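You operate a simulated robot arm through the tools that you are given. There is no shell and no other tool. Be economical: measure what you need, move in short steps, check, and stop when the job is done.

The job below is to be done with a simulated robot arm. You get a single attempt, and the scene is never put back.

Task
Shift change: teal plug out, green plug in, zero the count, then start.
Fine: the teal plug stands in the tray; all four stages end up running.

It is judged by the outcome, as a careful person would: the job done as asked, and still so three seconds after it is handed in. It fails if anything else is knocked over, pushed out of place, dropped, spilled or broken.

Robot
A 6-joint arm with a two-finger parallel gripper, fixed in place. Base frame: the origin is at the foot of the arm, x ahead of it, y to its left, z up; the work surface is at about z = 903. Readings come in mm, rad, newtons and seconds.
With the tool pointing down near the work surface it reaches from about 360 to 760 mm from the base axis. Its first joint turns from -1.152 to 1.152 rad. Payload 2.45 kg.
Tool frame: the origin (TCP) lies between the finger pads and is the grasp point; the fingertips stand 24 mm ahead of it; z points along the fingers, y is the line along which they close. Largest opening 68 mm; finger width 17, thickness 10; the body of the gripper, 40 by 70 mm, starts 41 mm behind the TCP.
Orientation is that of the tool frame in the base frame, as [roll, pitch, yaw] about the fixed x, y, z axes, in that order (R = Rz(yaw) Ry(pitch) Rx(roll)). With the fingers straight down and closing along the base's y, the tool's x points along the base's -x, its y along +y and its z along -z.

Tools
- The arm moves only by the tool move_arm. Its arguments are lists of equal length, an entry for each row: "rotation": the turn, a rotation vector about the tool's x, y, z in rad, a list of three; "travel": the shift along the tool's x, y, z in mm, a list of three; "claw": the gripper command, from -1 (shut) to 1 (fully open), values between in proportion. In form: {"rotation": [[ax, ay, az], ...], "travel": [[dx, dy, dz], ...], "claw": [claw, ...]}. A call has 1 to 10 rows; each row shifts and turns the commanded pose from where the row before left it, along the tool's axes as they then stand. Each row takes 0.2 s and may step no farther than 50 mm and 0.15 rad from the row before; otherwise, or with a gripper value out of range, the whole call is refused. Where a pose cannot be reached the arm comes as near as it can. A force on the tool above 40 N (or 10 N above the force at the start of the call, whichever is more), or a blocked arm, ends the call early, and 0.2 s more pass. The fingers move at their own pace (about 108 mm/s each) and stop on an object; they squeeze with about 36 N. The grip force told is the motor's: it shows also when the fingers shut on nothing. Time passes only in rows, and 0.2 s behind the last, so rows that do not move let the fingers close. It gives the time, the measured TCP pose, the force on the tool (base axes), the opening and the grip force at its end, in the units of the frame above (readings bear some noise).
- Cameras (640 x 400 px; columns grow to the right, rows downward): "scene" is fixed at [173.4, 416.7, 1462.2]; the picture's right is [-0.70, -0.71, 0.00], its down [-0.42, 0.41, -0.81] and it looks along [0.57, -0.57, -0.59] (base axes); focal length 299 px, centre (320, 200). "wrist" rides on the gripper at [84, 11, -75] in the tool frame; the picture's right is [-0.13, 0.99, 0.00], its down [-0.60, -0.08, -0.79] and it looks along [-0.79, -0.10, 0.61] (tool axes); focal length 251 px, centre (320, 200). There is no depth. A picture from a camera that has moved, and an enlarged one, comes with that camera's place and axes in the base frame and with its lens.
- capture(camera): a new picture of that camera. It takes no simulated time.
- inspect(camera, box): a new picture of the part [left, top, right, bottom] of that camera's present view, enlarged. It takes no simulated time.
- finish_job(): hands the job in; it is judged then, once.

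Work in short steps. Places have to be worked out from the pictures, the camera data and where the tool is seen: move nearer, look again, correct. Check each grasp and each placing, and mend what went wrong. You have 120 turns and 76 pictures in all, those below and enlarged ones among them. Open the gripper and draw the arm clear of the work before you hand the job in, unless the task says otherwise; then end with one line.

The tools are called after ">>>" as a command line: name --argument value ..., lists and objects as JSON in quotes. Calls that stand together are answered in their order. move_arm: Moves the arm, as the interface text tells. Its arguments: {"type":"object","properties":{"rotation":{"type":"array"},"travel":{"type":"array"},"claw":{"type":"array"}},"required":["rotation","travel","claw"]} The other tools are called the same way: capture (camera) takes a picture; inspect (camera, box) takes an enlarged picture of a part of a camera's view; finish_job () hands the job in.

At the start:

```text
time: 0.0
position: [404.1, -163.8, 1186.4]
tool_rot: [3.142, 0.002, -3.141]
wrist_force: [0.7, 0.5, 0.3]
width: 67.9
gripper_force: 0.1
```

scene: 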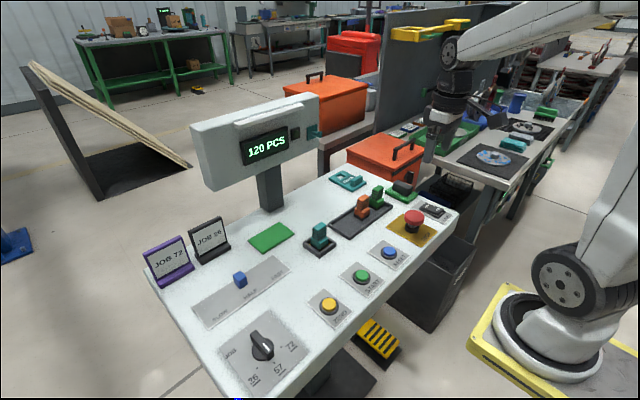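
wrist: 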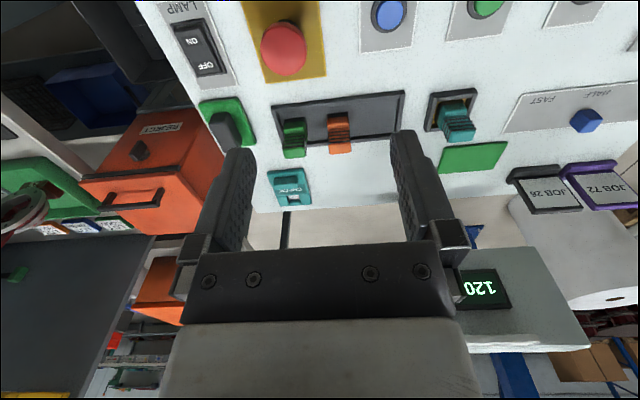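

I start by looking closer at the panel to read labels and find things.

>>> inspect --camera "scene" --box '[280, 160, 460, 280]'

>>> inspect --camera "scene" --box '[140, 210, 420, 390]'

>>> inspect --camera "wrist" --box '[150, 0, 640, 220]'

>>> inspect --camera "scene" --box '[180, 90, 340, 190]'

```text
3.33 times, centred on (370, 220) of scene
camera zoom: at [173.4, 416.7, 1462.2], right [-0.7, -0.71, 0.0], down [-0.42, 0.41, -0.81], along [0.57, -0.57, -0.59], focal length 997 px, centre (153, 133)
```

zoom: 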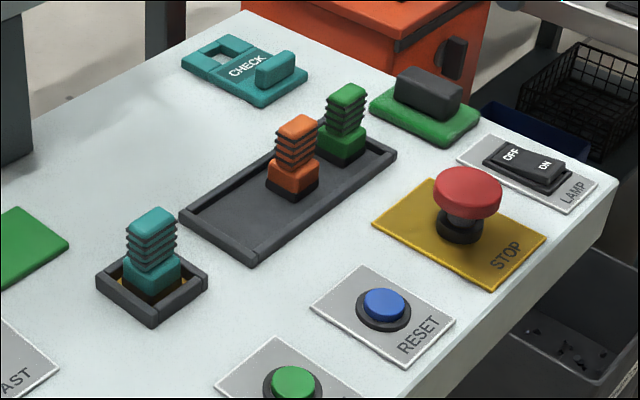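

```text
2.22 times, centred on (280, 300) of scene
camera zoom: at [173.4, 416.7, 1462.2], right [-0.7, -0.71, 0.0], down [-0.42, 0.41, -0.81], along [0.57, -0.57, -0.59], focal length 665 px, centre (409, -22)
```

zoom: 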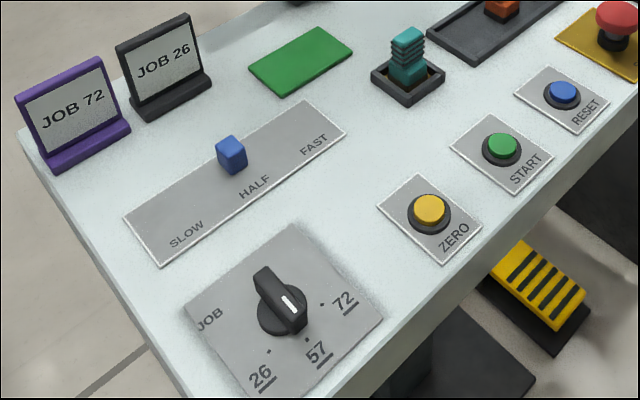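

```text
1.31 times, centred on (395, 110) of wrist
camera zoom: at [320.2, -150.9, 1261.4], right [0.13, 0.99, 0.0], down [0.6, -0.08, 0.79], along [0.79, -0.1, -0.61], focal length 328 px, centre (222, 318)
```

zoom: 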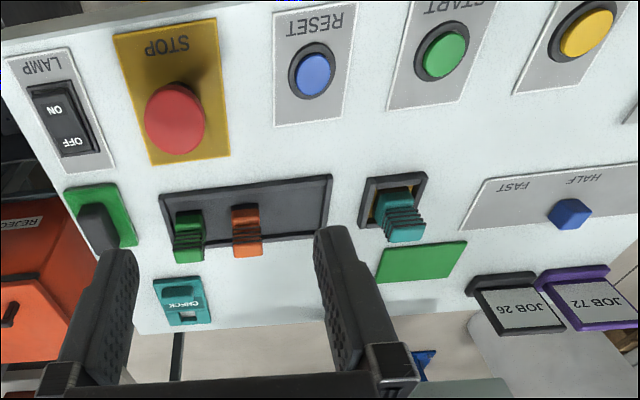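

```text
4.00 times, centred on (260, 140) of scene
camera zoom: at [173.4, 416.7, 1462.2], right [-0.7, -0.71, 0.0], down [-0.42, 0.41, -0.81], along [0.57, -0.57, -0.59], focal length 1196 px, centre (560, 440)
```

zoom: 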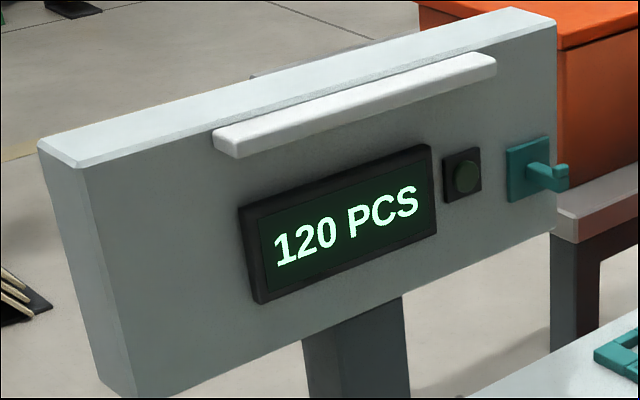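

The teal plug is in the square socket near (572, 26), and the tray runs along y with green at about y=-225 and orange at about y=-153. The near-y end of the tray is free. I go above the teal plug for a closer look.

>>> move_arm --rotation '[[0, 0, 0], [0, 0, 0], [0, 0, 0], [0, 0, 0], [0, 0, 0], [0, 0, 0]]' --travel '[[-25, 32, 20], [-25, 32, 20], [-25, 32, 20], [-25, 32, 20], [-25, 32, 20], [-25, 30, 20]]' --claw '[1, 1, 1, 1, 1, 1]'

>>> capture --camera "wrist"

>>> capture --camera "scene"

```text
time: 1.4
position: [555.2, 26.8, 1068.6]
tool_rot: [-3.141, 0.0, -3.14]
wrist_force: [-0.3, -0.8, -0.5]
width: 67.9
gripper_force: 0.0
```

```text
69 pictures are left
camera wrist: at [471.2, 37.7, 1144.3], right [0.13, 0.99, 0.0], down [0.6, -0.08, 0.79], along [0.79, -0.1, -0.61], focal length 251 px, centre (320, 200)
```

wrist: 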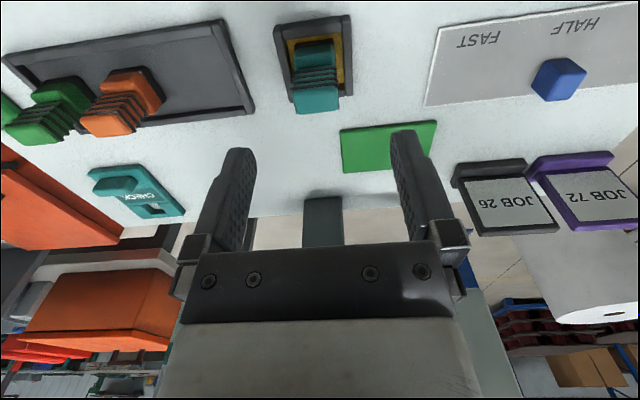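

```text
68 pictures are left
```

scene: 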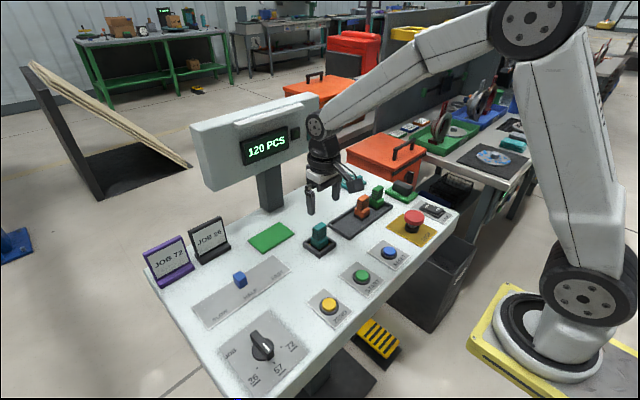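

The teal plug centre comes out near (569, 22) with its top at about z=970. I centre over it and go down to just above it.

>>> move_arm --rotation '[[0, 0, 0], [0, 0, 0]]' --travel '[[-14, -4.5, 30], [0, 0, 33]]' --claw '[1, 1]'

>>> capture --camera "wrist"

>>> inspect --camera "scene" --box '[270, 150, 430, 270]'

```text
time: 2.0
position: [568.0, 21.9, 1006.6]
tool_rot: [3.14, 0.0, 3.141]
wrist_force: [1.0, -0.4, -0.4]
width: 68.0
gripper_force: 0.0
```

```text
67 pictures are left
camera wrist: at [484.3, 33.7, 1080.8], right [0.13, 0.99, 0.0], down [0.6, -0.08, 0.79], along [0.79, -0.1, -0.61], focal length 251 px, centre (320, 200)
```

wrist: 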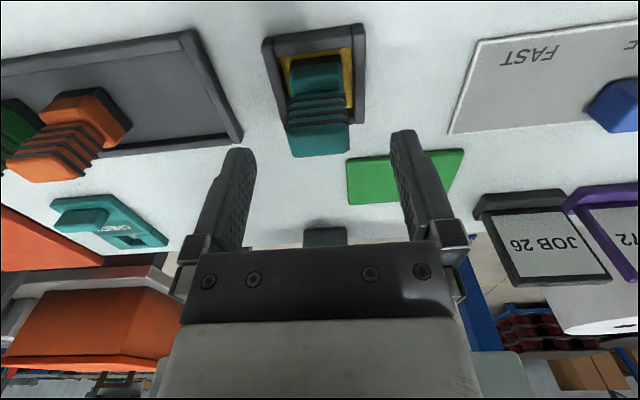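

```text
3.33 times, centred on (350, 210) of scene
camera zoom: at [173.4, 416.7, 1462.2], right [-0.7, -0.71, 0.0], down [-0.42, 0.41, -0.81], along [0.57, -0.57, -0.59], focal length 997 px, centre (220, 167)
```

zoom: 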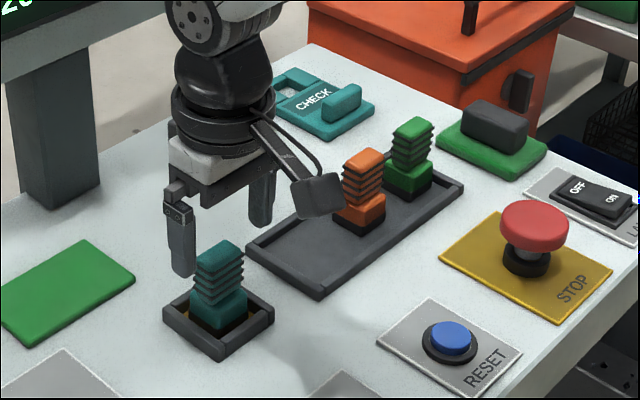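

Alignment looks good: socket y centre about 21, x about 570, plug top about 972. I descend to TCP z≈953 and close.

>>> move_arm --rotation '[[0, 0, 0], [0, 0, 0], [0, 0, 0], [0, 0, 0], [0, 0, 0]]' --travel '[[-2, 0, 27], [0, 0, 26], [0, 0, 0], [0, 0, 0], [0, 0, 0]]' --claw '[1, 1, -1, -1, -1]'

>>> capture --camera "wrist"

>>> inspect --camera "scene" --box '[270, 150, 430, 270]'

```text
time: 3.2
position: [568.0, 21.7, 953.3]
tool_rot: [-3.141, 0.001, 3.141]
wrist_force: [-0.8, -0.6, 0.5]
width: 33.5
gripper_force: 36.2
```

```text
65 pictures are left
camera wrist: at [484.0, 33.8, 1028.5], right [0.13, 0.99, 0.0], down [0.6, -0.08, 0.79], along [0.79, -0.1, -0.61], focal length 251 px, centre (320, 200)
```

wrist: 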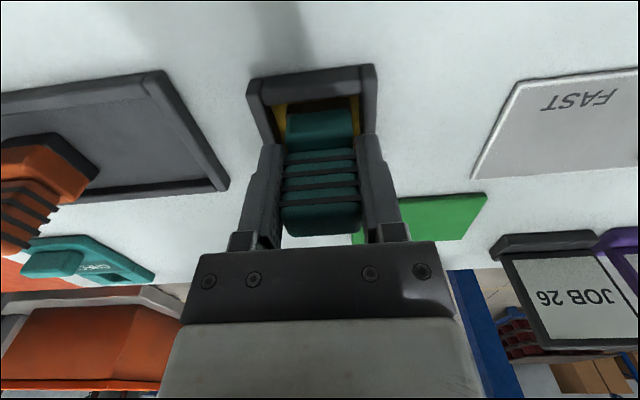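

```text
3.33 times, centred on (350, 210) of scene
camera zoom: at [173.4, 416.7, 1462.2], right [-0.7, -0.71, 0.0], down [-0.42, 0.41, -0.81], along [0.57, -0.57, -0.59], focal length 997 px, centre (220, 167)
```

zoom: 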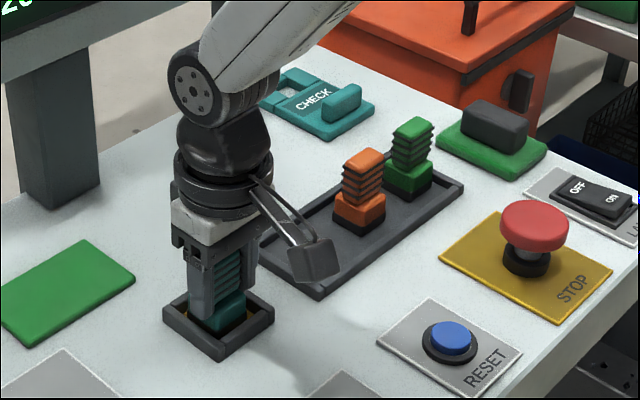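

The grip holds at 33.5 mm. I lift straight up slowly and watch the force.

>>> move_arm --rotation '[[0, 0, 0], [0, 0, 0], [0, 0, 0], [0, 0, 0], [0, 0, 0]]' --travel '[[0, 0, -5], [0, 0, -10], [0, 0, -20], [0, 0, -25], [0, 0, -20]]' --claw '[-1, -1, -1, -1, -1]'

>>> capture --camera "wrist"

>>> inspect --camera "scene" --box '[190, 100, 430, 270]'

```text
time: 4.4
position: [569.2, 24.4, 1031.0]
tool_rot: [-3.141, 0.0, -3.141]
wrist_force: [-0.7, 0.1, -0.7]
width: 33.5
gripper_force: 36.1
```

```text
63 pictures are left
camera wrist: at [485.7, 36.0, 1105.5], right [0.13, 0.99, 0.0], down [0.6, -0.08, 0.79], along [0.79, -0.1, -0.61], focal length 251 px, centre (320, 200)
```

wrist: 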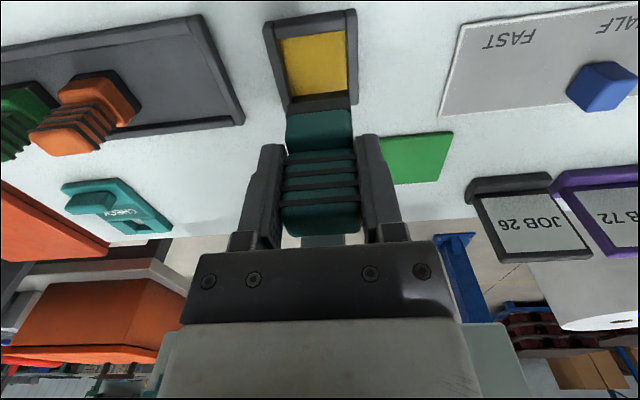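

```text
2.35 times, centred on (310, 185) of scene
camera zoom: at [173.4, 416.7, 1462.2], right [-0.7, -0.71, 0.0], down [-0.42, 0.41, -0.81], along [0.57, -0.57, -0.59], focal length 704 px, centre (344, 235)
```

zoom: 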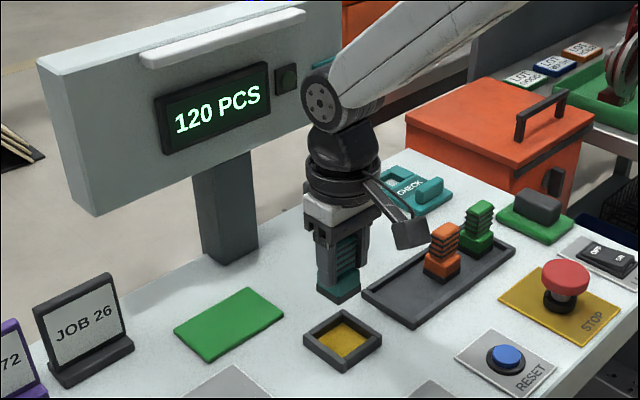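

The plug is out and the socket is empty. Next I carry it over the free tray end at about (570, -79).

>>> move_arm --rotation '[[0, 0, 0], [0, 0, 0], [0, 0, 0], [0, 0, 0]]' --travel '[[0, -34, 0], [0, -34, 0], [0, -33, 0], [0, 0, 30]]' --claw '[-1, -1, -1, -1]'

>>> capture --camera "wrist"

>>> inspect --camera "scene" --box '[270, 150, 430, 270]'

```text
time: 5.4
position: [571.7, -77.9, 1001.9]
tool_rot: [-3.141, 0.001, -3.141]
wrist_force: [-0.3, 0.6, -0.7]
width: 33.8
gripper_force: 36.4
```

```text
61 pictures are left
camera wrist: at [487.3, -65.3, 1077.1], right [0.13, 0.99, 0.0], down [0.6, -0.08, 0.79], along [0.79, -0.1, -0.61], focal length 251 px, centre (320, 200)
```

wrist: 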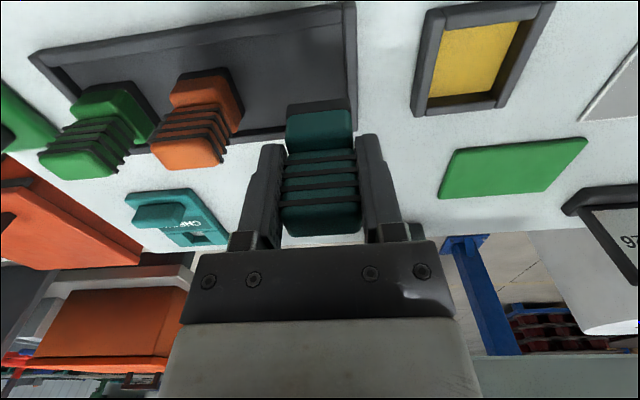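

```text
3.33 times, centred on (350, 210) of scene
camera zoom: at [173.5, 416.7, 1462.2], right [-0.7, -0.71, 0.0], down [-0.42, 0.41, -0.81], along [0.57, -0.57, -0.59], focal length 997 px, centre (220, 167)
```

zoom: 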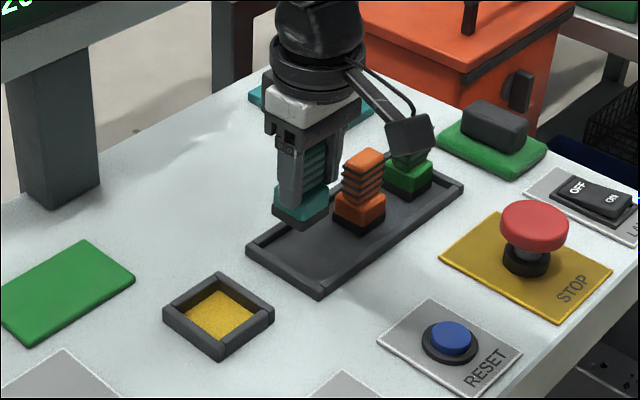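

The plug hangs over the free part of the tray, clear of orange. I lower it in small steps at the end.

>>> move_arm --rotation '[[0, 0, 0], [0, 0, 0], [0, 0, 0], [0, 0, 0]]' --travel '[[0, 0, 20], [0, 0, 18], [0, 0, 5], [0, 0, 3]]' --claw '[-1, -1, -1, -1]'

>>> inspect --camera "scene" --box '[300, 170, 420, 250]'

>>> capture --camera "wrist"

```text
time: 6.4
position: [569.8, -78.3, 955.2]
tool_rot: [3.141, 0.0, -3.141]
wrist_force: [-0.3, -0.3, -1.4]
width: 33.7
gripper_force: 36.2
```

```text
5.00 times, centred on (360, 210) of scene
camera zoom: at [173.5, 416.7, 1462.2], right [-0.7, -0.71, 0.0], down [-0.42, 0.41, -0.81], along [0.57, -0.57, -0.59], focal length 1496 px, centre (120, 150)
```

zoom: 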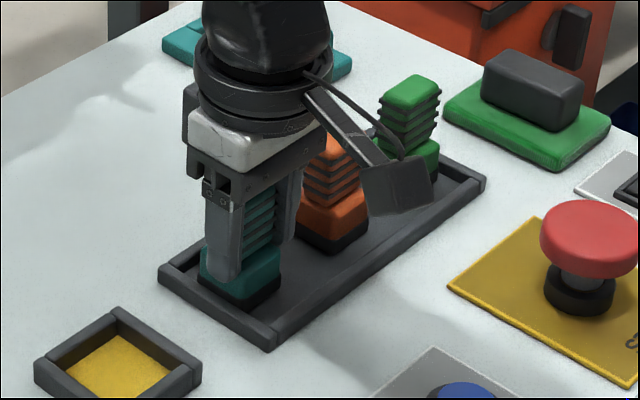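

```text
58 pictures are left
camera wrist: at [486.4, -66.1, 1029.9], right [0.13, 0.99, 0.0], down [0.6, -0.08, 0.79], along [0.79, -0.1, -0.61], focal length 251 px, centre (320, 200)
```

wrist: 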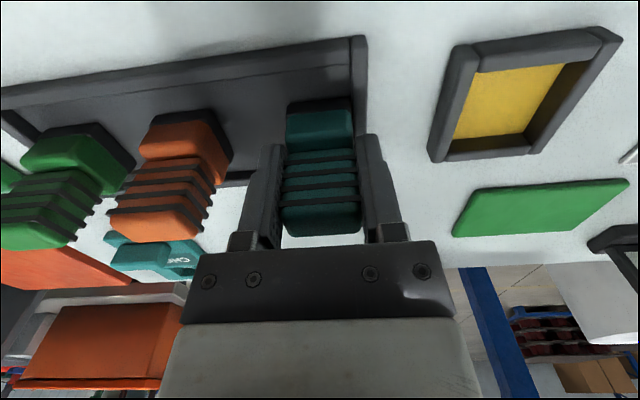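

It is nearly down and inside the tray. I feel for the floor in 1.5 mm steps.

>>> move_arm --rotation '[[0, 0, 0], [0, 0, 0]]' --travel '[[0, 0, 1.5], [0, 0, 1.5]]' --claw '[-1, -1]'

```text
time: 7.0
position: [570.1, -77.7, 952.8]
tool_rot: [-3.141, 0.004, 3.141]
wrist_force: [-2.3, 0.8, 12.5]
width: 33.6
gripper_force: 35.9
```

There is 12.5 N of contact, so the plug stands on the tray floor. I release to a partial opening to stay clear of orange, then rise.

>>> move_arm --rotation '[[0, 0, 0], [0, 0, 0], [0, 0, 0], [0, 0, 0], [0, 0, 0]]' --travel '[[0, 0, -1], [0, 0, 0], [0, 0, -20], [0, 0, -30], [0, 0, -30]]' --claw '[0.4, 0.4, 0.4, 0.4, 0.4]'

>>> capture --camera "wrist"

>>> inspect --camera "scene" --box '[290, 150, 450, 250]'

```text
time: 8.2
position: [571.0, -79.1, 1034.1]
tool_rot: [-3.14, 0.0, -3.14]
wrist_force: [0.2, 0.1, 1.4]
width: 47.8
gripper_force: 0.0
```

```text
57 pictures are left
camera wrist: at [485.8, -66.2, 1109.5], right [0.13, 0.99, 0.0], down [0.6, -0.08, 0.79], along [0.79, -0.1, -0.61], focal length 251 px, centre (320, 200)
```

wrist: 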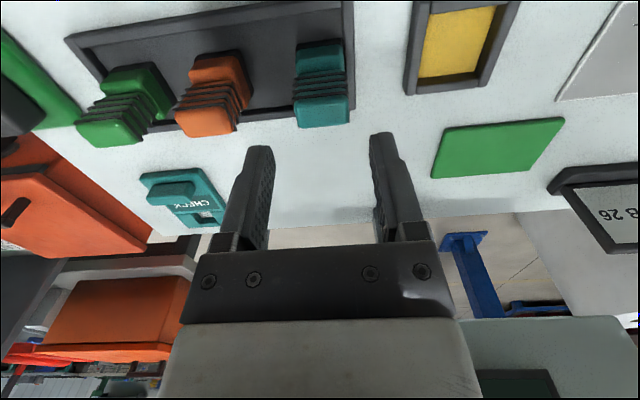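

```text
4.00 times, centred on (370, 200) of scene
camera zoom: at [173.4, 416.7, 1462.2], right [-0.7, -0.71, 0.0], down [-0.42, 0.41, -0.81], along [0.57, -0.57, -0.59], focal length 1196 px, centre (120, 200)
```

zoom: 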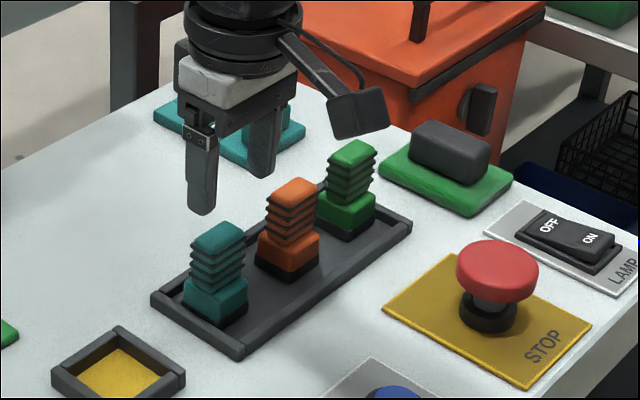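

Teal stands upright in the tray. The green plug should be near (569, -219), so I move above it.

>>> move_arm --rotation '[[0, 0, 0], [0, 0, 0], [0, 0, 0], [0, 0, 0]]' --travel '[[0, -46, 0], [0, -46, 0], [0, -48, 0], [0, 0, 25]]' --claw '[0.6, 0.6, 0.6, 0.6]'

>>> capture --camera "wrist"

>>> inspect --camera "scene" --box '[290, 150, 450, 250]'

```text
time: 9.2
position: [566.0, -220.6, 1008.4]
tool_rot: [3.141, -0.001, -3.141]
wrist_force: [0.2, 0.2, 0.0]
width: 54.5
gripper_force: 0.1
```

```text
55 pictures are left
camera wrist: at [483.0, -208.6, 1082.4], right [0.13, 0.99, 0.0], down [0.6, -0.08, 0.79], along [0.79, -0.1, -0.61], focal length 251 px, centre (320, 200)
```

wrist: 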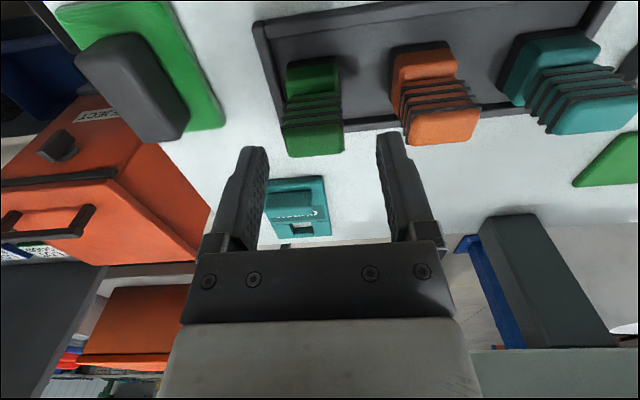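

```text
4.00 times, centred on (370, 200) of scene
camera zoom: at [173.5, 416.7, 1462.2], right [-0.7, -0.71, 0.0], down [-0.42, 0.41, -0.81], along [0.57, -0.57, -0.59], focal length 1196 px, centre (120, 200)
```

zoom: 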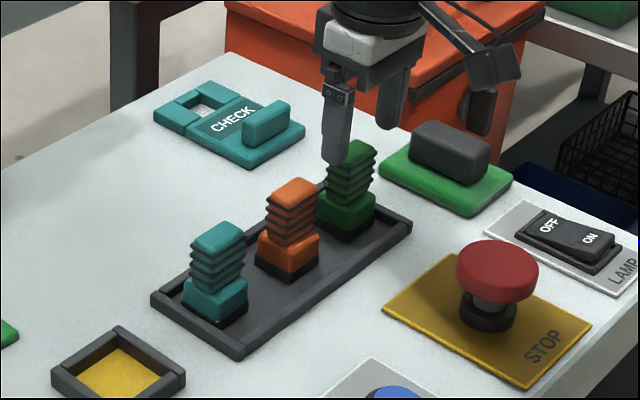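

Green sits about 2 mm toward -y of the tool centre. I correct, descend to z≈953 and close.

>>> move_arm --rotation '[[0, 0, 0], [0, 0, 0], [0, 0, 0], [0, 0, 0], [0, 0, 0]]' --travel '[[-1, -2, 20], [0, 0, 34], [0, 0, 0], [0, 0, 0], [0, 0, 0]]' --claw '[0.6, 0.6, -1, -1, -1]'

>>> capture --camera "wrist"

```text
time: 10.4
position: [568.0, -222.7, 954.9]
tool_rot: [3.141, 0.0, 3.141]
wrist_force: [-0.5, 0.1, 0.2]
width: 33.5
gripper_force: 36.1
```

```text
53 pictures are left
camera wrist: at [485.4, -209.9, 1029.1], right [0.13, 0.99, 0.0], down [0.6, -0.08, 0.79], along [0.79, -0.1, -0.61], focal length 251 px, centre (320, 200)
```

wrist: 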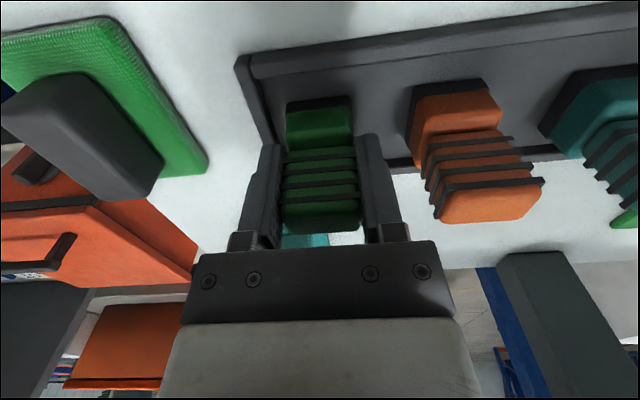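

The grip matches the teal one. I lift and carry it back over the socket at (569, 22).

>>> move_arm --rotation '[[0, 0, 0], [0, 0, 0], [0, 0, 0], [0, 0, 0], [0, 0, 0], [0, 0, 0], [0, 0, 0], [0, 0, 0], [0, 0, 0], [0, 0, 0]]' --travel '[[0, 0, -15], [0, 0, -35], [0, 0, -40], [0, 45, 0], [0, 45, 0], [0, 45, 0], [0, 45, 0], [0, 45, 0], [0, 19.5, 0], [0, 0, 0]]' --claw '[-1, -1, -1, -1, -1, -1, -1, -1, -1, -1]'

>>> capture --camera "wrist"

>>> capture --camera "scene"

```text
time: 12.6
position: [573.0, 25.5, 1043.8]
tool_rot: [-3.141, 0.0, -3.141]
wrist_force: [0.4, 0.0, -0.5]
width: 33.7
gripper_force: 35.9
```

```text
52 pictures are left
camera wrist: at [489.1, 37.7, 1118.3], right [0.13, 0.99, 0.0], down [0.6, -0.08, 0.79], along [0.79, -0.1, -0.61], focal length 251 px, centre (320, 200)
```

wrist: 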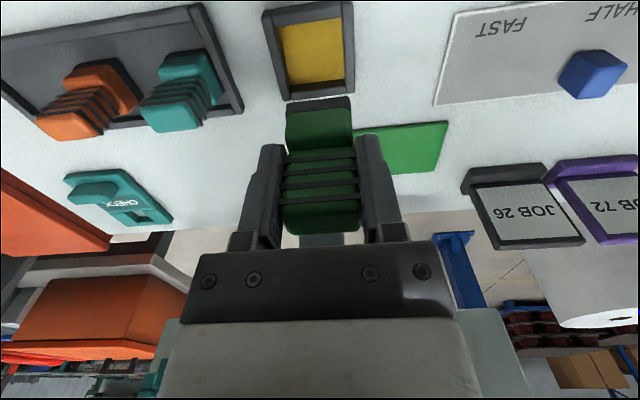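

```text
51 pictures are left
```

scene: 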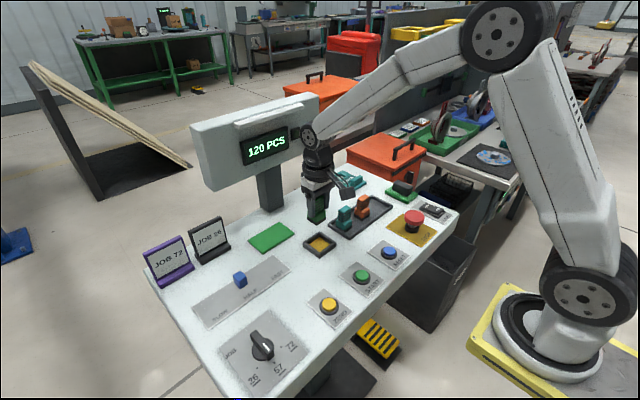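

The commanded pose now differs from the teal grasp by about +1 in x and +1.5 in y. I correct that, go down to just above the socket rim and look.

>>> move_arm --rotation '[[0, 0, 0], [0, 0, 0], [0, 0, 0]]' --travel '[[1, -1.5, 35], [0, 0, 35], [0, 0, 0]]' --claw '[-1, -1, -1]'

>>> capture --camera "wrist"

>>> inspect --camera "scene" --box '[270, 190, 390, 270]'

```text
time: 13.4
position: [570.4, 21.9, 973.6]
tool_rot: [3.142, -0.002, -3.142]
wrist_force: [-0.6, -0.4, -0.5]
width: 33.5
gripper_force: 35.3
```

```text
50 pictures are left
camera wrist: at [487.2, 33.3, 1047.4], right [0.13, 0.99, 0.0], down [0.6, -0.08, 0.79], along [0.79, -0.1, -0.61], focal length 251 px, centre (320, 200)
```

wrist: 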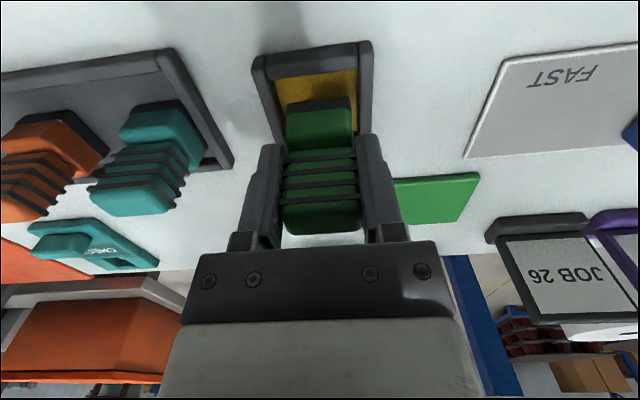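

```text
5.00 times, centred on (330, 230) of scene
camera zoom: at [173.5, 416.7, 1462.2], right [-0.7, -0.71, 0.0], down [-0.42, 0.41, -0.81], along [0.57, -0.57, -0.59], focal length 1496 px, centre (270, 50)
```

zoom: 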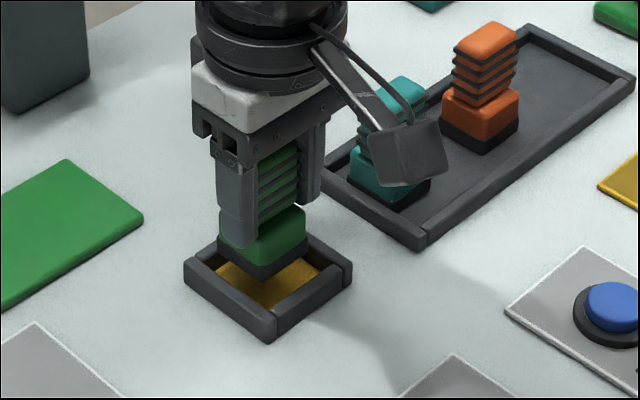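

Well aligned. I lower it in with small final steps, feeling for the floor at z≈953.

>>> move_arm --rotation '[[0, 0, 0], [0, 0, 0], [0, 0, 0], [0, 0, 0], [0, 0, 0]]' --travel '[[0, 0, 8], [0, 0, 7], [0, 0, 3], [0, 0, 1.5], [0, 0, 1.5]]' --claw '[-1, -1, -1, -1, -1]'

>>> inspect --camera "scene" --box '[270, 190, 390, 270]'

```text
time: 14.6
position: [572.6, 20.9, 954.0]
tool_rot: [3.141, 0.001, -3.141]
wrist_force: [-8.2, 0.9, 20.6]
width: 33.6
gripper_force: 36.0
```

```text
5.00 times, centred on (330, 230) of scene
camera zoom: at [172.9, 416.7, 1462.3], right [-0.7, -0.71, 0.0], down [-0.42, 0.41, -0.81], along [0.57, -0.57, -0.59], focal length 1496 px, centre (270, 50)
```

zoom: 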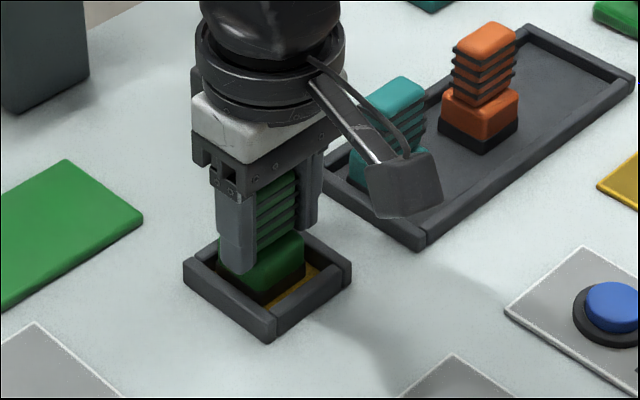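

It is seated on the floor, but gold shows mostly on the -x side and there is an -8 N side force. So the plug leans on the far wall. I ease up slightly, shift 3 mm toward -x, and set it down again.

>>> move_arm --rotation '[[0, 0, 0], [0, 0, 0], [0, 0, 0], [0, 0, 0]]' --travel '[[0, 0, -3], [3, 0, 0], [0, 0, 1], [0, 0, 1]]' --claw '[-1, -1, -1, -1]'

>>> inspect --camera "scene" --box '[270, 190, 390, 270]'

>>> inspect --camera "wrist" --box '[220, 40, 420, 165]'

```text
time: 15.6
position: [569.2, 21.6, 954.5]
tool_rot: [3.141, -0.002, 3.141]
wrist_force: [-2.1, -0.3, 7.4]
width: 33.5
gripper_force: 35.5
```

```text
5.00 times, centred on (330, 230) of scene
camera zoom: at [173.2, 416.7, 1462.3], right [-0.7, -0.71, 0.0], down [-0.42, 0.41, -0.81], along [0.57, -0.57, -0.59], focal length 1496 px, centre (270, 50)
```

zoom: 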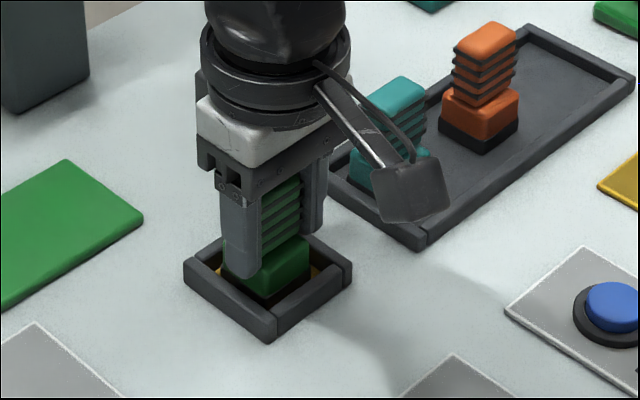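

```text
3.20 times, centred on (320, 102) of wrist
camera zoom: at [484.0, 33.7, 1029.0], right [0.13, 0.99, 0.0], down [0.6, -0.08, 0.79], along [0.79, -0.1, -0.61], focal length 805 px, centre (320, 512)
```

zoom: 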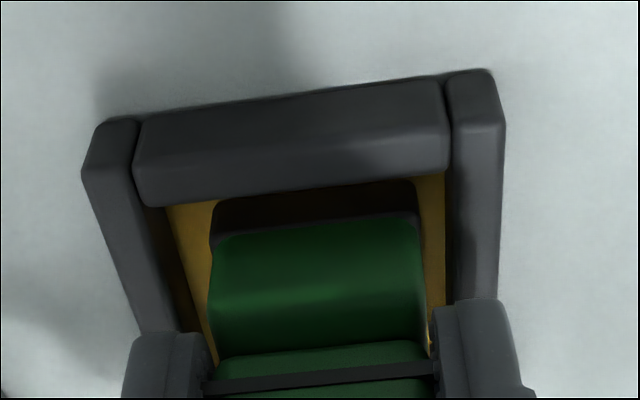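

Now it is centred and seated. I release and rise.

>>> move_arm --rotation '[[0, 0, 0], [0, 0, 0], [0, 0, 0], [0, 0, 0], [0, 0, 0]]' --travel '[[0, 0, 0], [0, 0, 0], [0, 0, -20], [0, 0, -35], [0, 0, -35]]' --claw '[0.5, 0.5, 0.5, 0.5, 0.5]'

>>> capture --camera "wrist"

>>> inspect --camera "scene" --box '[180, 80, 460, 260]'

```text
time: 16.8
position: [567.2, 20.9, 1043.0]
tool_rot: [3.14, -0.002, -3.141]
wrist_force: [-0.4, 0.2, 0.0]
width: 51.1
gripper_force: 0.0
```

```text
45 pictures are left
camera wrist: at [482.6, 34.2, 1118.0], right [0.13, 0.99, 0.0], down [0.6, -0.08, 0.79], along [0.79, -0.1, -0.61], focal length 251 px, centre (320, 200)
```

wrist: 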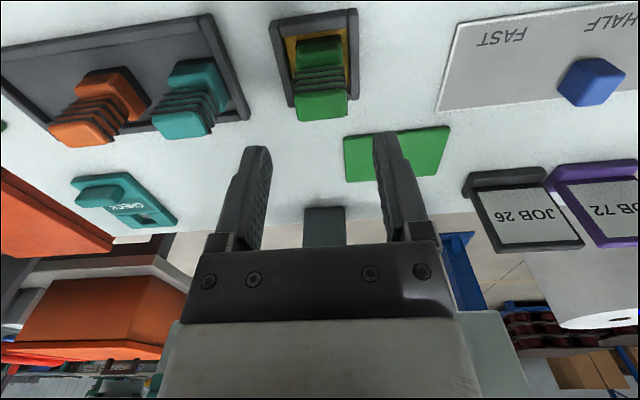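

```text
2.22 times, centred on (320, 170) of scene
camera zoom: at [173.4, 416.7, 1462.2], right [-0.7, -0.71, 0.0], down [-0.42, 0.41, -0.81], along [0.57, -0.57, -0.59], focal length 665 px, centre (320, 267)
```

zoom: 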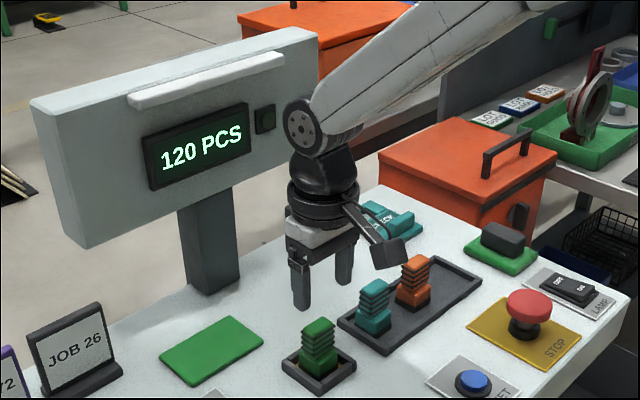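

Green is in the socket, and teal and orange stand in the tray. Next I shut the fingers and move above the ZERO button, near (429, 134).

>>> move_arm --rotation '[[0, 0, 0], [0, 0, 0], [0, 0, 0], [0, 0, 0], [0, 0, 0]]' --travel '[[35, 28, 0], [35, 28, 0], [35, 28, 0], [34, 29, 0], [0, 0, 0]]' --claw '[-1, -1, -1, -1, -1]'

>>> capture --camera "wrist"

>>> capture --camera "scene"

```text
time: 18.0
position: [427.5, 134.3, 1042.7]
tool_rot: [-3.141, 0.0, -3.14]
wrist_force: [0.0, 0.5, 0.1]
width: 0.0
gripper_force: 23.7
```

```text
43 pictures are left
camera wrist: at [343.8, 146.3, 1118.6], right [0.13, 0.99, 0.0], down [0.6, -0.08, 0.79], along [0.79, -0.1, -0.61], focal length 251 px, centre (320, 200)
```

wrist: 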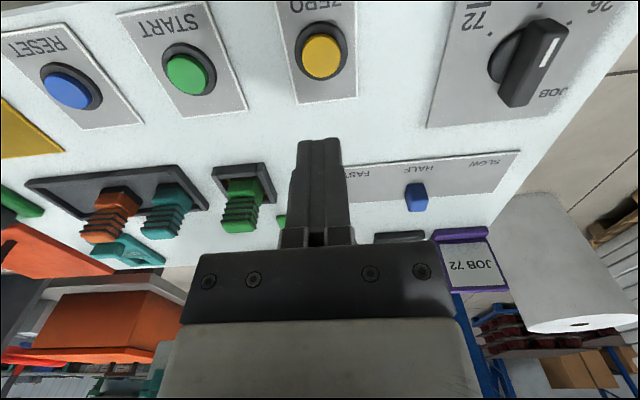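

```text
42 pictures are left
```

scene: 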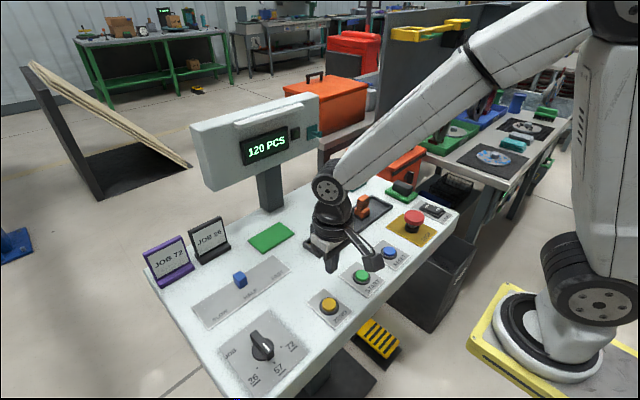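

ZERO is at about (427, 137). I shift 2.5 mm, go down to tips about 12 mm above the button, and check.

>>> move_arm --rotation '[[0, 0, 0], [0, 0, 0], [0, 0, 0]]' --travel '[[0, 2.5, 40], [0, 0, 42], [0, 0, 0]]' --claw '[-1, -1, -1]'

>>> capture --camera "wrist"

>>> inspect --camera "scene" --box '[270, 240, 390, 320]'

```text
time: 18.8
position: [430.0, 137.2, 961.9]
tool_rot: [-3.141, -0.001, -3.141]
wrist_force: [-0.1, 0.2, -0.2]
width: 0.0
gripper_force: 23.3
```

```text
41 pictures are left
camera wrist: at [345.6, 148.7, 1036.2], right [0.13, 0.99, 0.0], down [0.6, -0.08, 0.79], along [0.79, -0.1, -0.61], focal length 251 px, centre (320, 200)
```

wrist: 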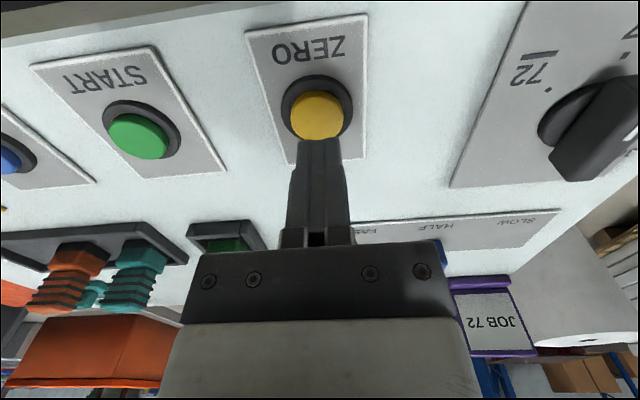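

```text
5.00 times, centred on (330, 280) of scene
camera zoom: at [173.4, 416.7, 1462.2], right [-0.7, -0.71, 0.0], down [-0.42, 0.41, -0.81], along [0.57, -0.57, -0.59], focal length 1496 px, centre (270, -200)
```

zoom: 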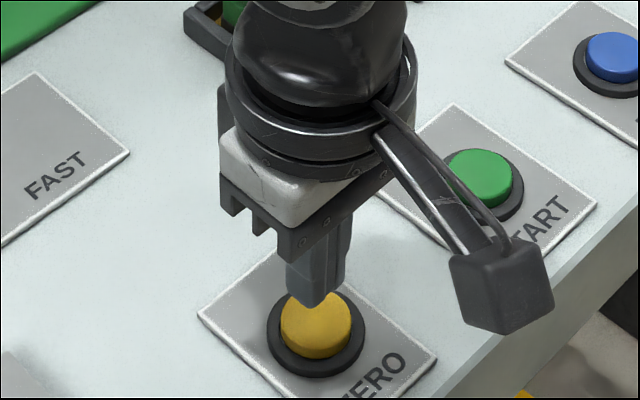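

Aligned within about 4 mm. I shift 3 mm toward -x and press down in small steps.

>>> move_arm --rotation '[[0, 0, 0], [0, 0, 0], [0, 0, 0], [0, 0, 0], [0, 0, 0]]' --travel '[[3, -0.5, 6], [0, 0, 5], [0, 0, 3], [0, 0, 2], [0, 0, 2]]' --claw '[-1, -1, -1, -1, -1]'

>>> inspect --camera "scene" --box '[180, 90, 400, 330]'

```text
time: 20.0
position: [426.1, 137.3, 945.0]
tool_rot: [3.141, 0.0, 3.141]
wrist_force: [0.0, -0.2, -0.2]
width: 0.1
gripper_force: 23.6
```

```text
1.67 times, centred on (290, 210) of scene
camera zoom: at [173.4, 416.7, 1462.2], right [-0.7, -0.71, 0.0], down [-0.42, 0.41, -0.81], along [0.57, -0.57, -0.59], focal length 498 px, centre (370, 183)
```

zoom: 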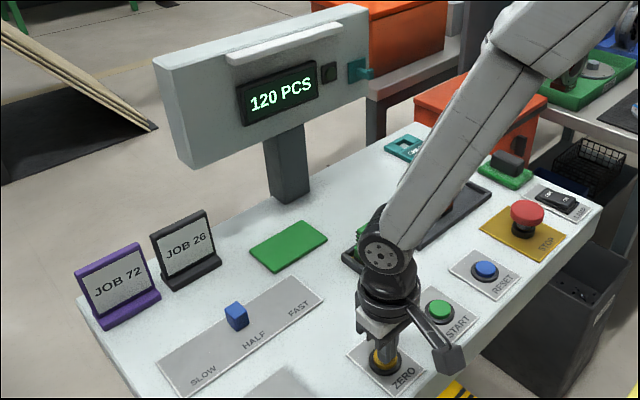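

No contact yet, so I continue down in 1.5 mm steps.

>>> move_arm --rotation '[[0, 0, 0], [0, 0, 0], [0, 0, 0]]' --travel '[[0, 0, 1.5], [0, 0, 1.5], [0, 0, 1.5]]' --claw '[-1, -1, -1]'

>>> inspect --camera "scene" --box '[180, 90, 400, 330]'

```text
time: 20.8
position: [427.1, 136.3, 939.1]
tool_rot: [-3.141, -0.001, 3.141]
wrist_force: [-0.4, -0.8, 0.4]
width: 0.2
gripper_force: 23.6
```

```text
1.67 times, centred on (290, 210) of scene
camera zoom: at [173.4, 416.7, 1462.2], right [-0.7, -0.71, 0.0], down [-0.42, 0.41, -0.81], along [0.57, -0.57, -0.59], focal length 498 px, centre (370, 183)
```

zoom: 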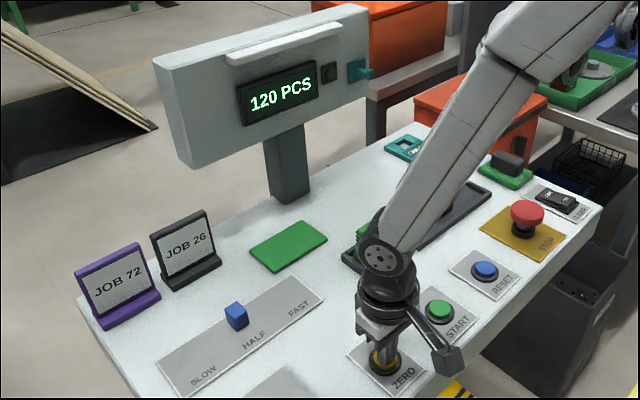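

>>> move_arm --rotation '[[0, 0, 0], [0, 0, 0], [0, 0, 0], [0, 0, 0]]' --travel '[[0, 0, 1.2], [0, 0, 1.2], [0, 0, 1.2], [0, 0, 0]]' --claw '[-1, -1, -1, -1]'

>>> inspect --camera "scene" --box '[180, 90, 400, 330]'

```text
time: 21.8
position: [425.2, 138.3, 935.1]
tool_rot: [-3.141, 0.0, -3.141]
wrist_force: [-1.0, -1.6, 7.1]
width: 0.0
gripper_force: 23.1
```

```text
1.67 times, centred on (290, 210) of scene
camera zoom: at [173.3, 416.6, 1462.3], right [-0.7, -0.71, 0.0], down [-0.42, 0.41, -0.81], along [0.57, -0.57, -0.59], focal length 498 px, centre (370, 183)
```

zoom: 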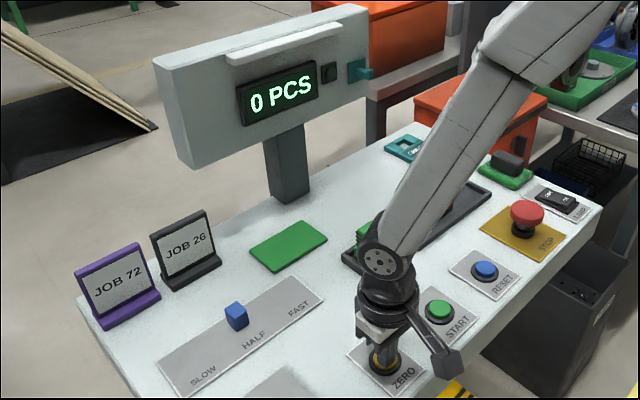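

The count reads 0. I lift and move above START, about 107 mm toward -y.

>>> move_arm --rotation '[[0, 0, 0], [0, 0, 0], [0, 0, 0], [0, 0, 0], [0, 0, 0]]' --travel '[[0, 0, -27], [0, -36, 0], [0, -36, 0], [0, -35, 0], [0, 0, 0]]' --claw '[-1, -1, -1, -1, -1]'

>>> capture --camera "wrist"

>>> inspect --camera "scene" --box '[180, 90, 400, 330]'

```text
time: 23.0
position: [426.2, 32.5, 961.6]
tool_rot: [-3.141, -0.002, -3.141]
wrist_force: [0.6, 0.4, 0.5]
width: 0.4
gripper_force: 24.0
```

```text
36 pictures are left
camera wrist: at [341.8, 43.5, 1036.7], right [0.13, 0.99, 0.0], down [0.6, -0.08, 0.79], along [0.79, -0.1, -0.61], focal length 251 px, centre (320, 200)
```

wrist: 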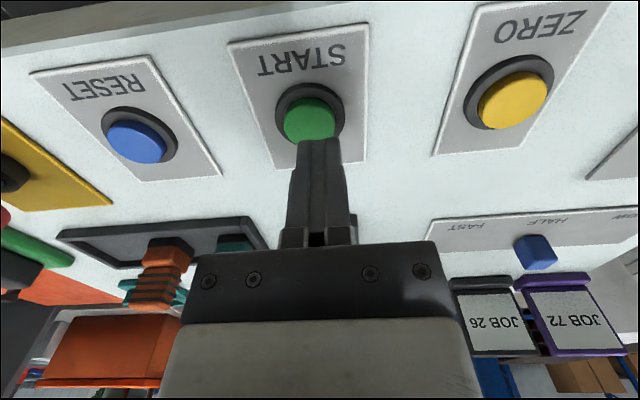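

```text
1.67 times, centred on (290, 210) of scene
camera zoom: at [173.4, 416.7, 1462.2], right [-0.7, -0.71, 0.0], down [-0.42, 0.41, -0.81], along [0.57, -0.57, -0.59], focal length 498 px, centre (370, 183)
```

zoom: 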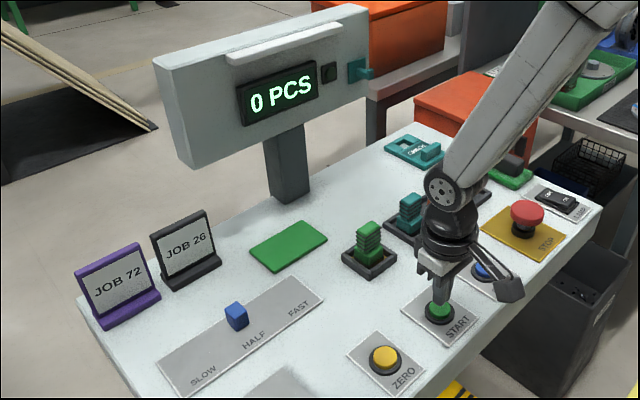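

START sits about 4 mm toward -y of the fingers. I correct and press the same way.

>>> move_arm --rotation '[[0, 0, 0], [0, 0, 0], [0, 0, 0], [0, 0, 0], [0, 0, 0], [0, 0, 0], [0, 0, 0]]' --travel '[[0, -3.5, 10], [0, 0, 10], [0, 0, 3], [0, 0, 1.2], [0, 0, 1.2], [0, 0, 1.2], [0, 0, 0]]' --claw '[-1, -1, -1, -1, -1, -1, -1]'

>>> capture --camera "scene"

```text
time: 24.6
position: [426.0, 26.2, 936.3]
tool_rot: [-3.142, 0.001, 3.141]
wrist_force: [-1.7, 3.0, 7.2]
width: 0.2
gripper_force: 23.3
```

```text
34 pictures are left
```

scene: 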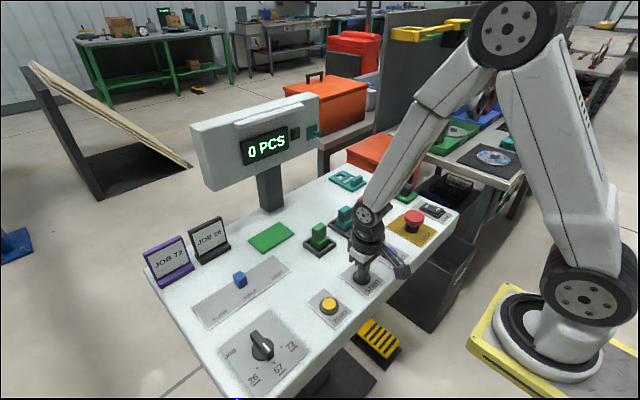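

The indicator beside the display has not changed visibly, so I press a little further.

>>> move_arm --rotation '[[0, 0, 0], [0, 0, 0], [0, 0, 0]]' --travel '[[0, 0, 1.2], [0, 0, 1.2], [0, 0, 0]]' --claw '[-1, -1, -1]'

>>> inspect --camera "scene" --box '[180, 90, 400, 330]'

```text
time: 25.4
position: [426.3, 27.3, 932.9]
tool_rot: [3.141, 0.005, -3.141]
wrist_force: [1.1, -8.8, 24.0]
width: 0.1
gripper_force: 23.1
```

```text
1.67 times, centred on (290, 210) of scene
camera zoom: at [173.1, 416.4, 1462.4], right [-0.7, -0.71, 0.0], down [-0.42, 0.41, -0.81], along [0.57, -0.57, -0.59], focal length 498 px, centre (370, 183)
```

zoom: 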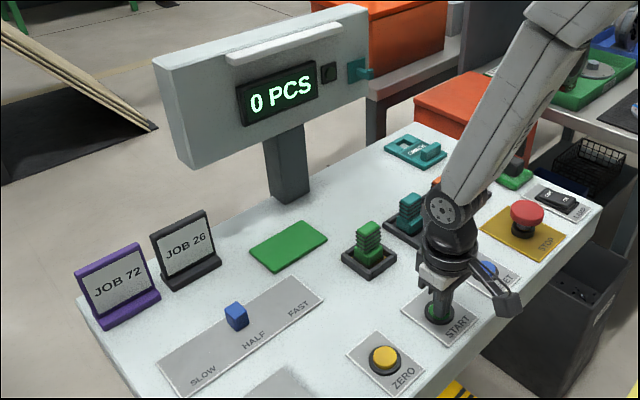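

The button is fully down. I lift and look closely at the display, lamp and button.

>>> move_arm --rotation '[[0, 0, 0], [0, 0, 0], [0, 0, 0], [0, 0, 0], [0, 0, 0]]' --travel '[[0, 0, -10], [0, 0, -40], [0, 0, -40], [0, 0, -30], [0, 0, 0]]' --claw '[-1, -1, -1, -1, -1]'

>>> inspect --camera "scene" --box '[180, 90, 340, 190]'

>>> capture --camera "wrist"

>>> inspect --camera "scene" --box '[280, 160, 470, 310]'

```text
time: 26.6
position: [428.1, 26.0, 1052.1]
tool_rot: [3.141, -0.001, 3.14]
wrist_force: [0.9, -1.3, -0.1]
width: 0.0
gripper_force: 24.1
```

```text
4.00 times, centred on (260, 140) of scene
camera zoom: at [173.4, 416.7, 1462.2], right [-0.7, -0.71, 0.0], down [-0.42, 0.41, -0.81], along [0.57, -0.57, -0.59], focal length 1196 px, centre (560, 440)
```

zoom: 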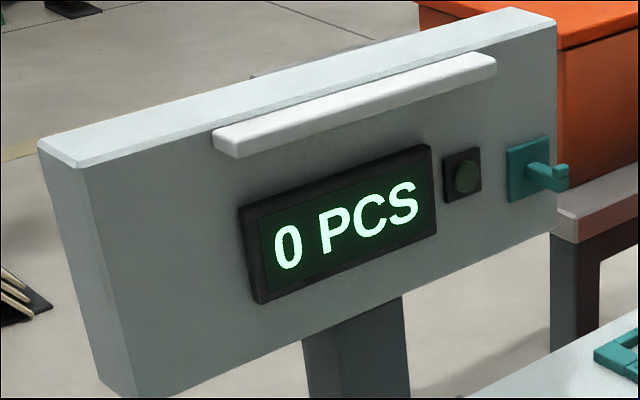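

```text
31 pictures are left
camera wrist: at [343.8, 38.1, 1128.4], right [0.13, 0.99, 0.0], down [0.6, -0.08, 0.79], along [0.79, -0.1, -0.61], focal length 251 px, centre (320, 200)
```

wrist: 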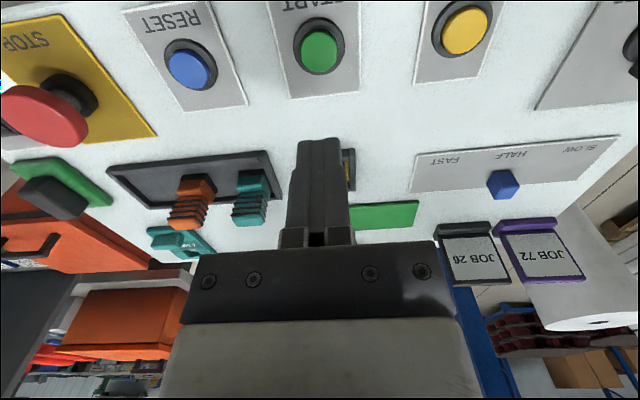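

```text
2.67 times, centred on (375, 235) of scene
camera zoom: at [173.4, 416.7, 1462.2], right [-0.7, -0.71, 0.0], down [-0.42, 0.41, -0.81], along [0.57, -0.57, -0.59], focal length 798 px, centre (173, 107)
```

zoom: 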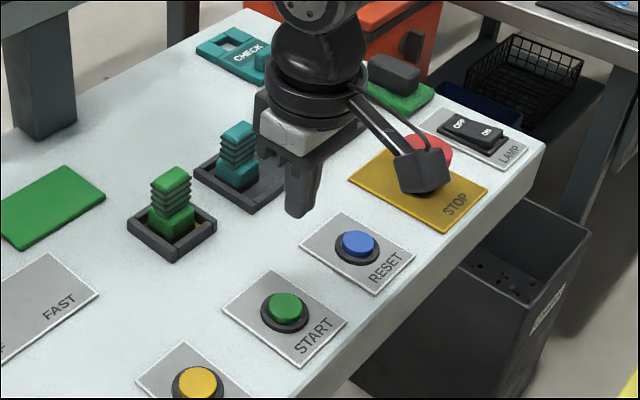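

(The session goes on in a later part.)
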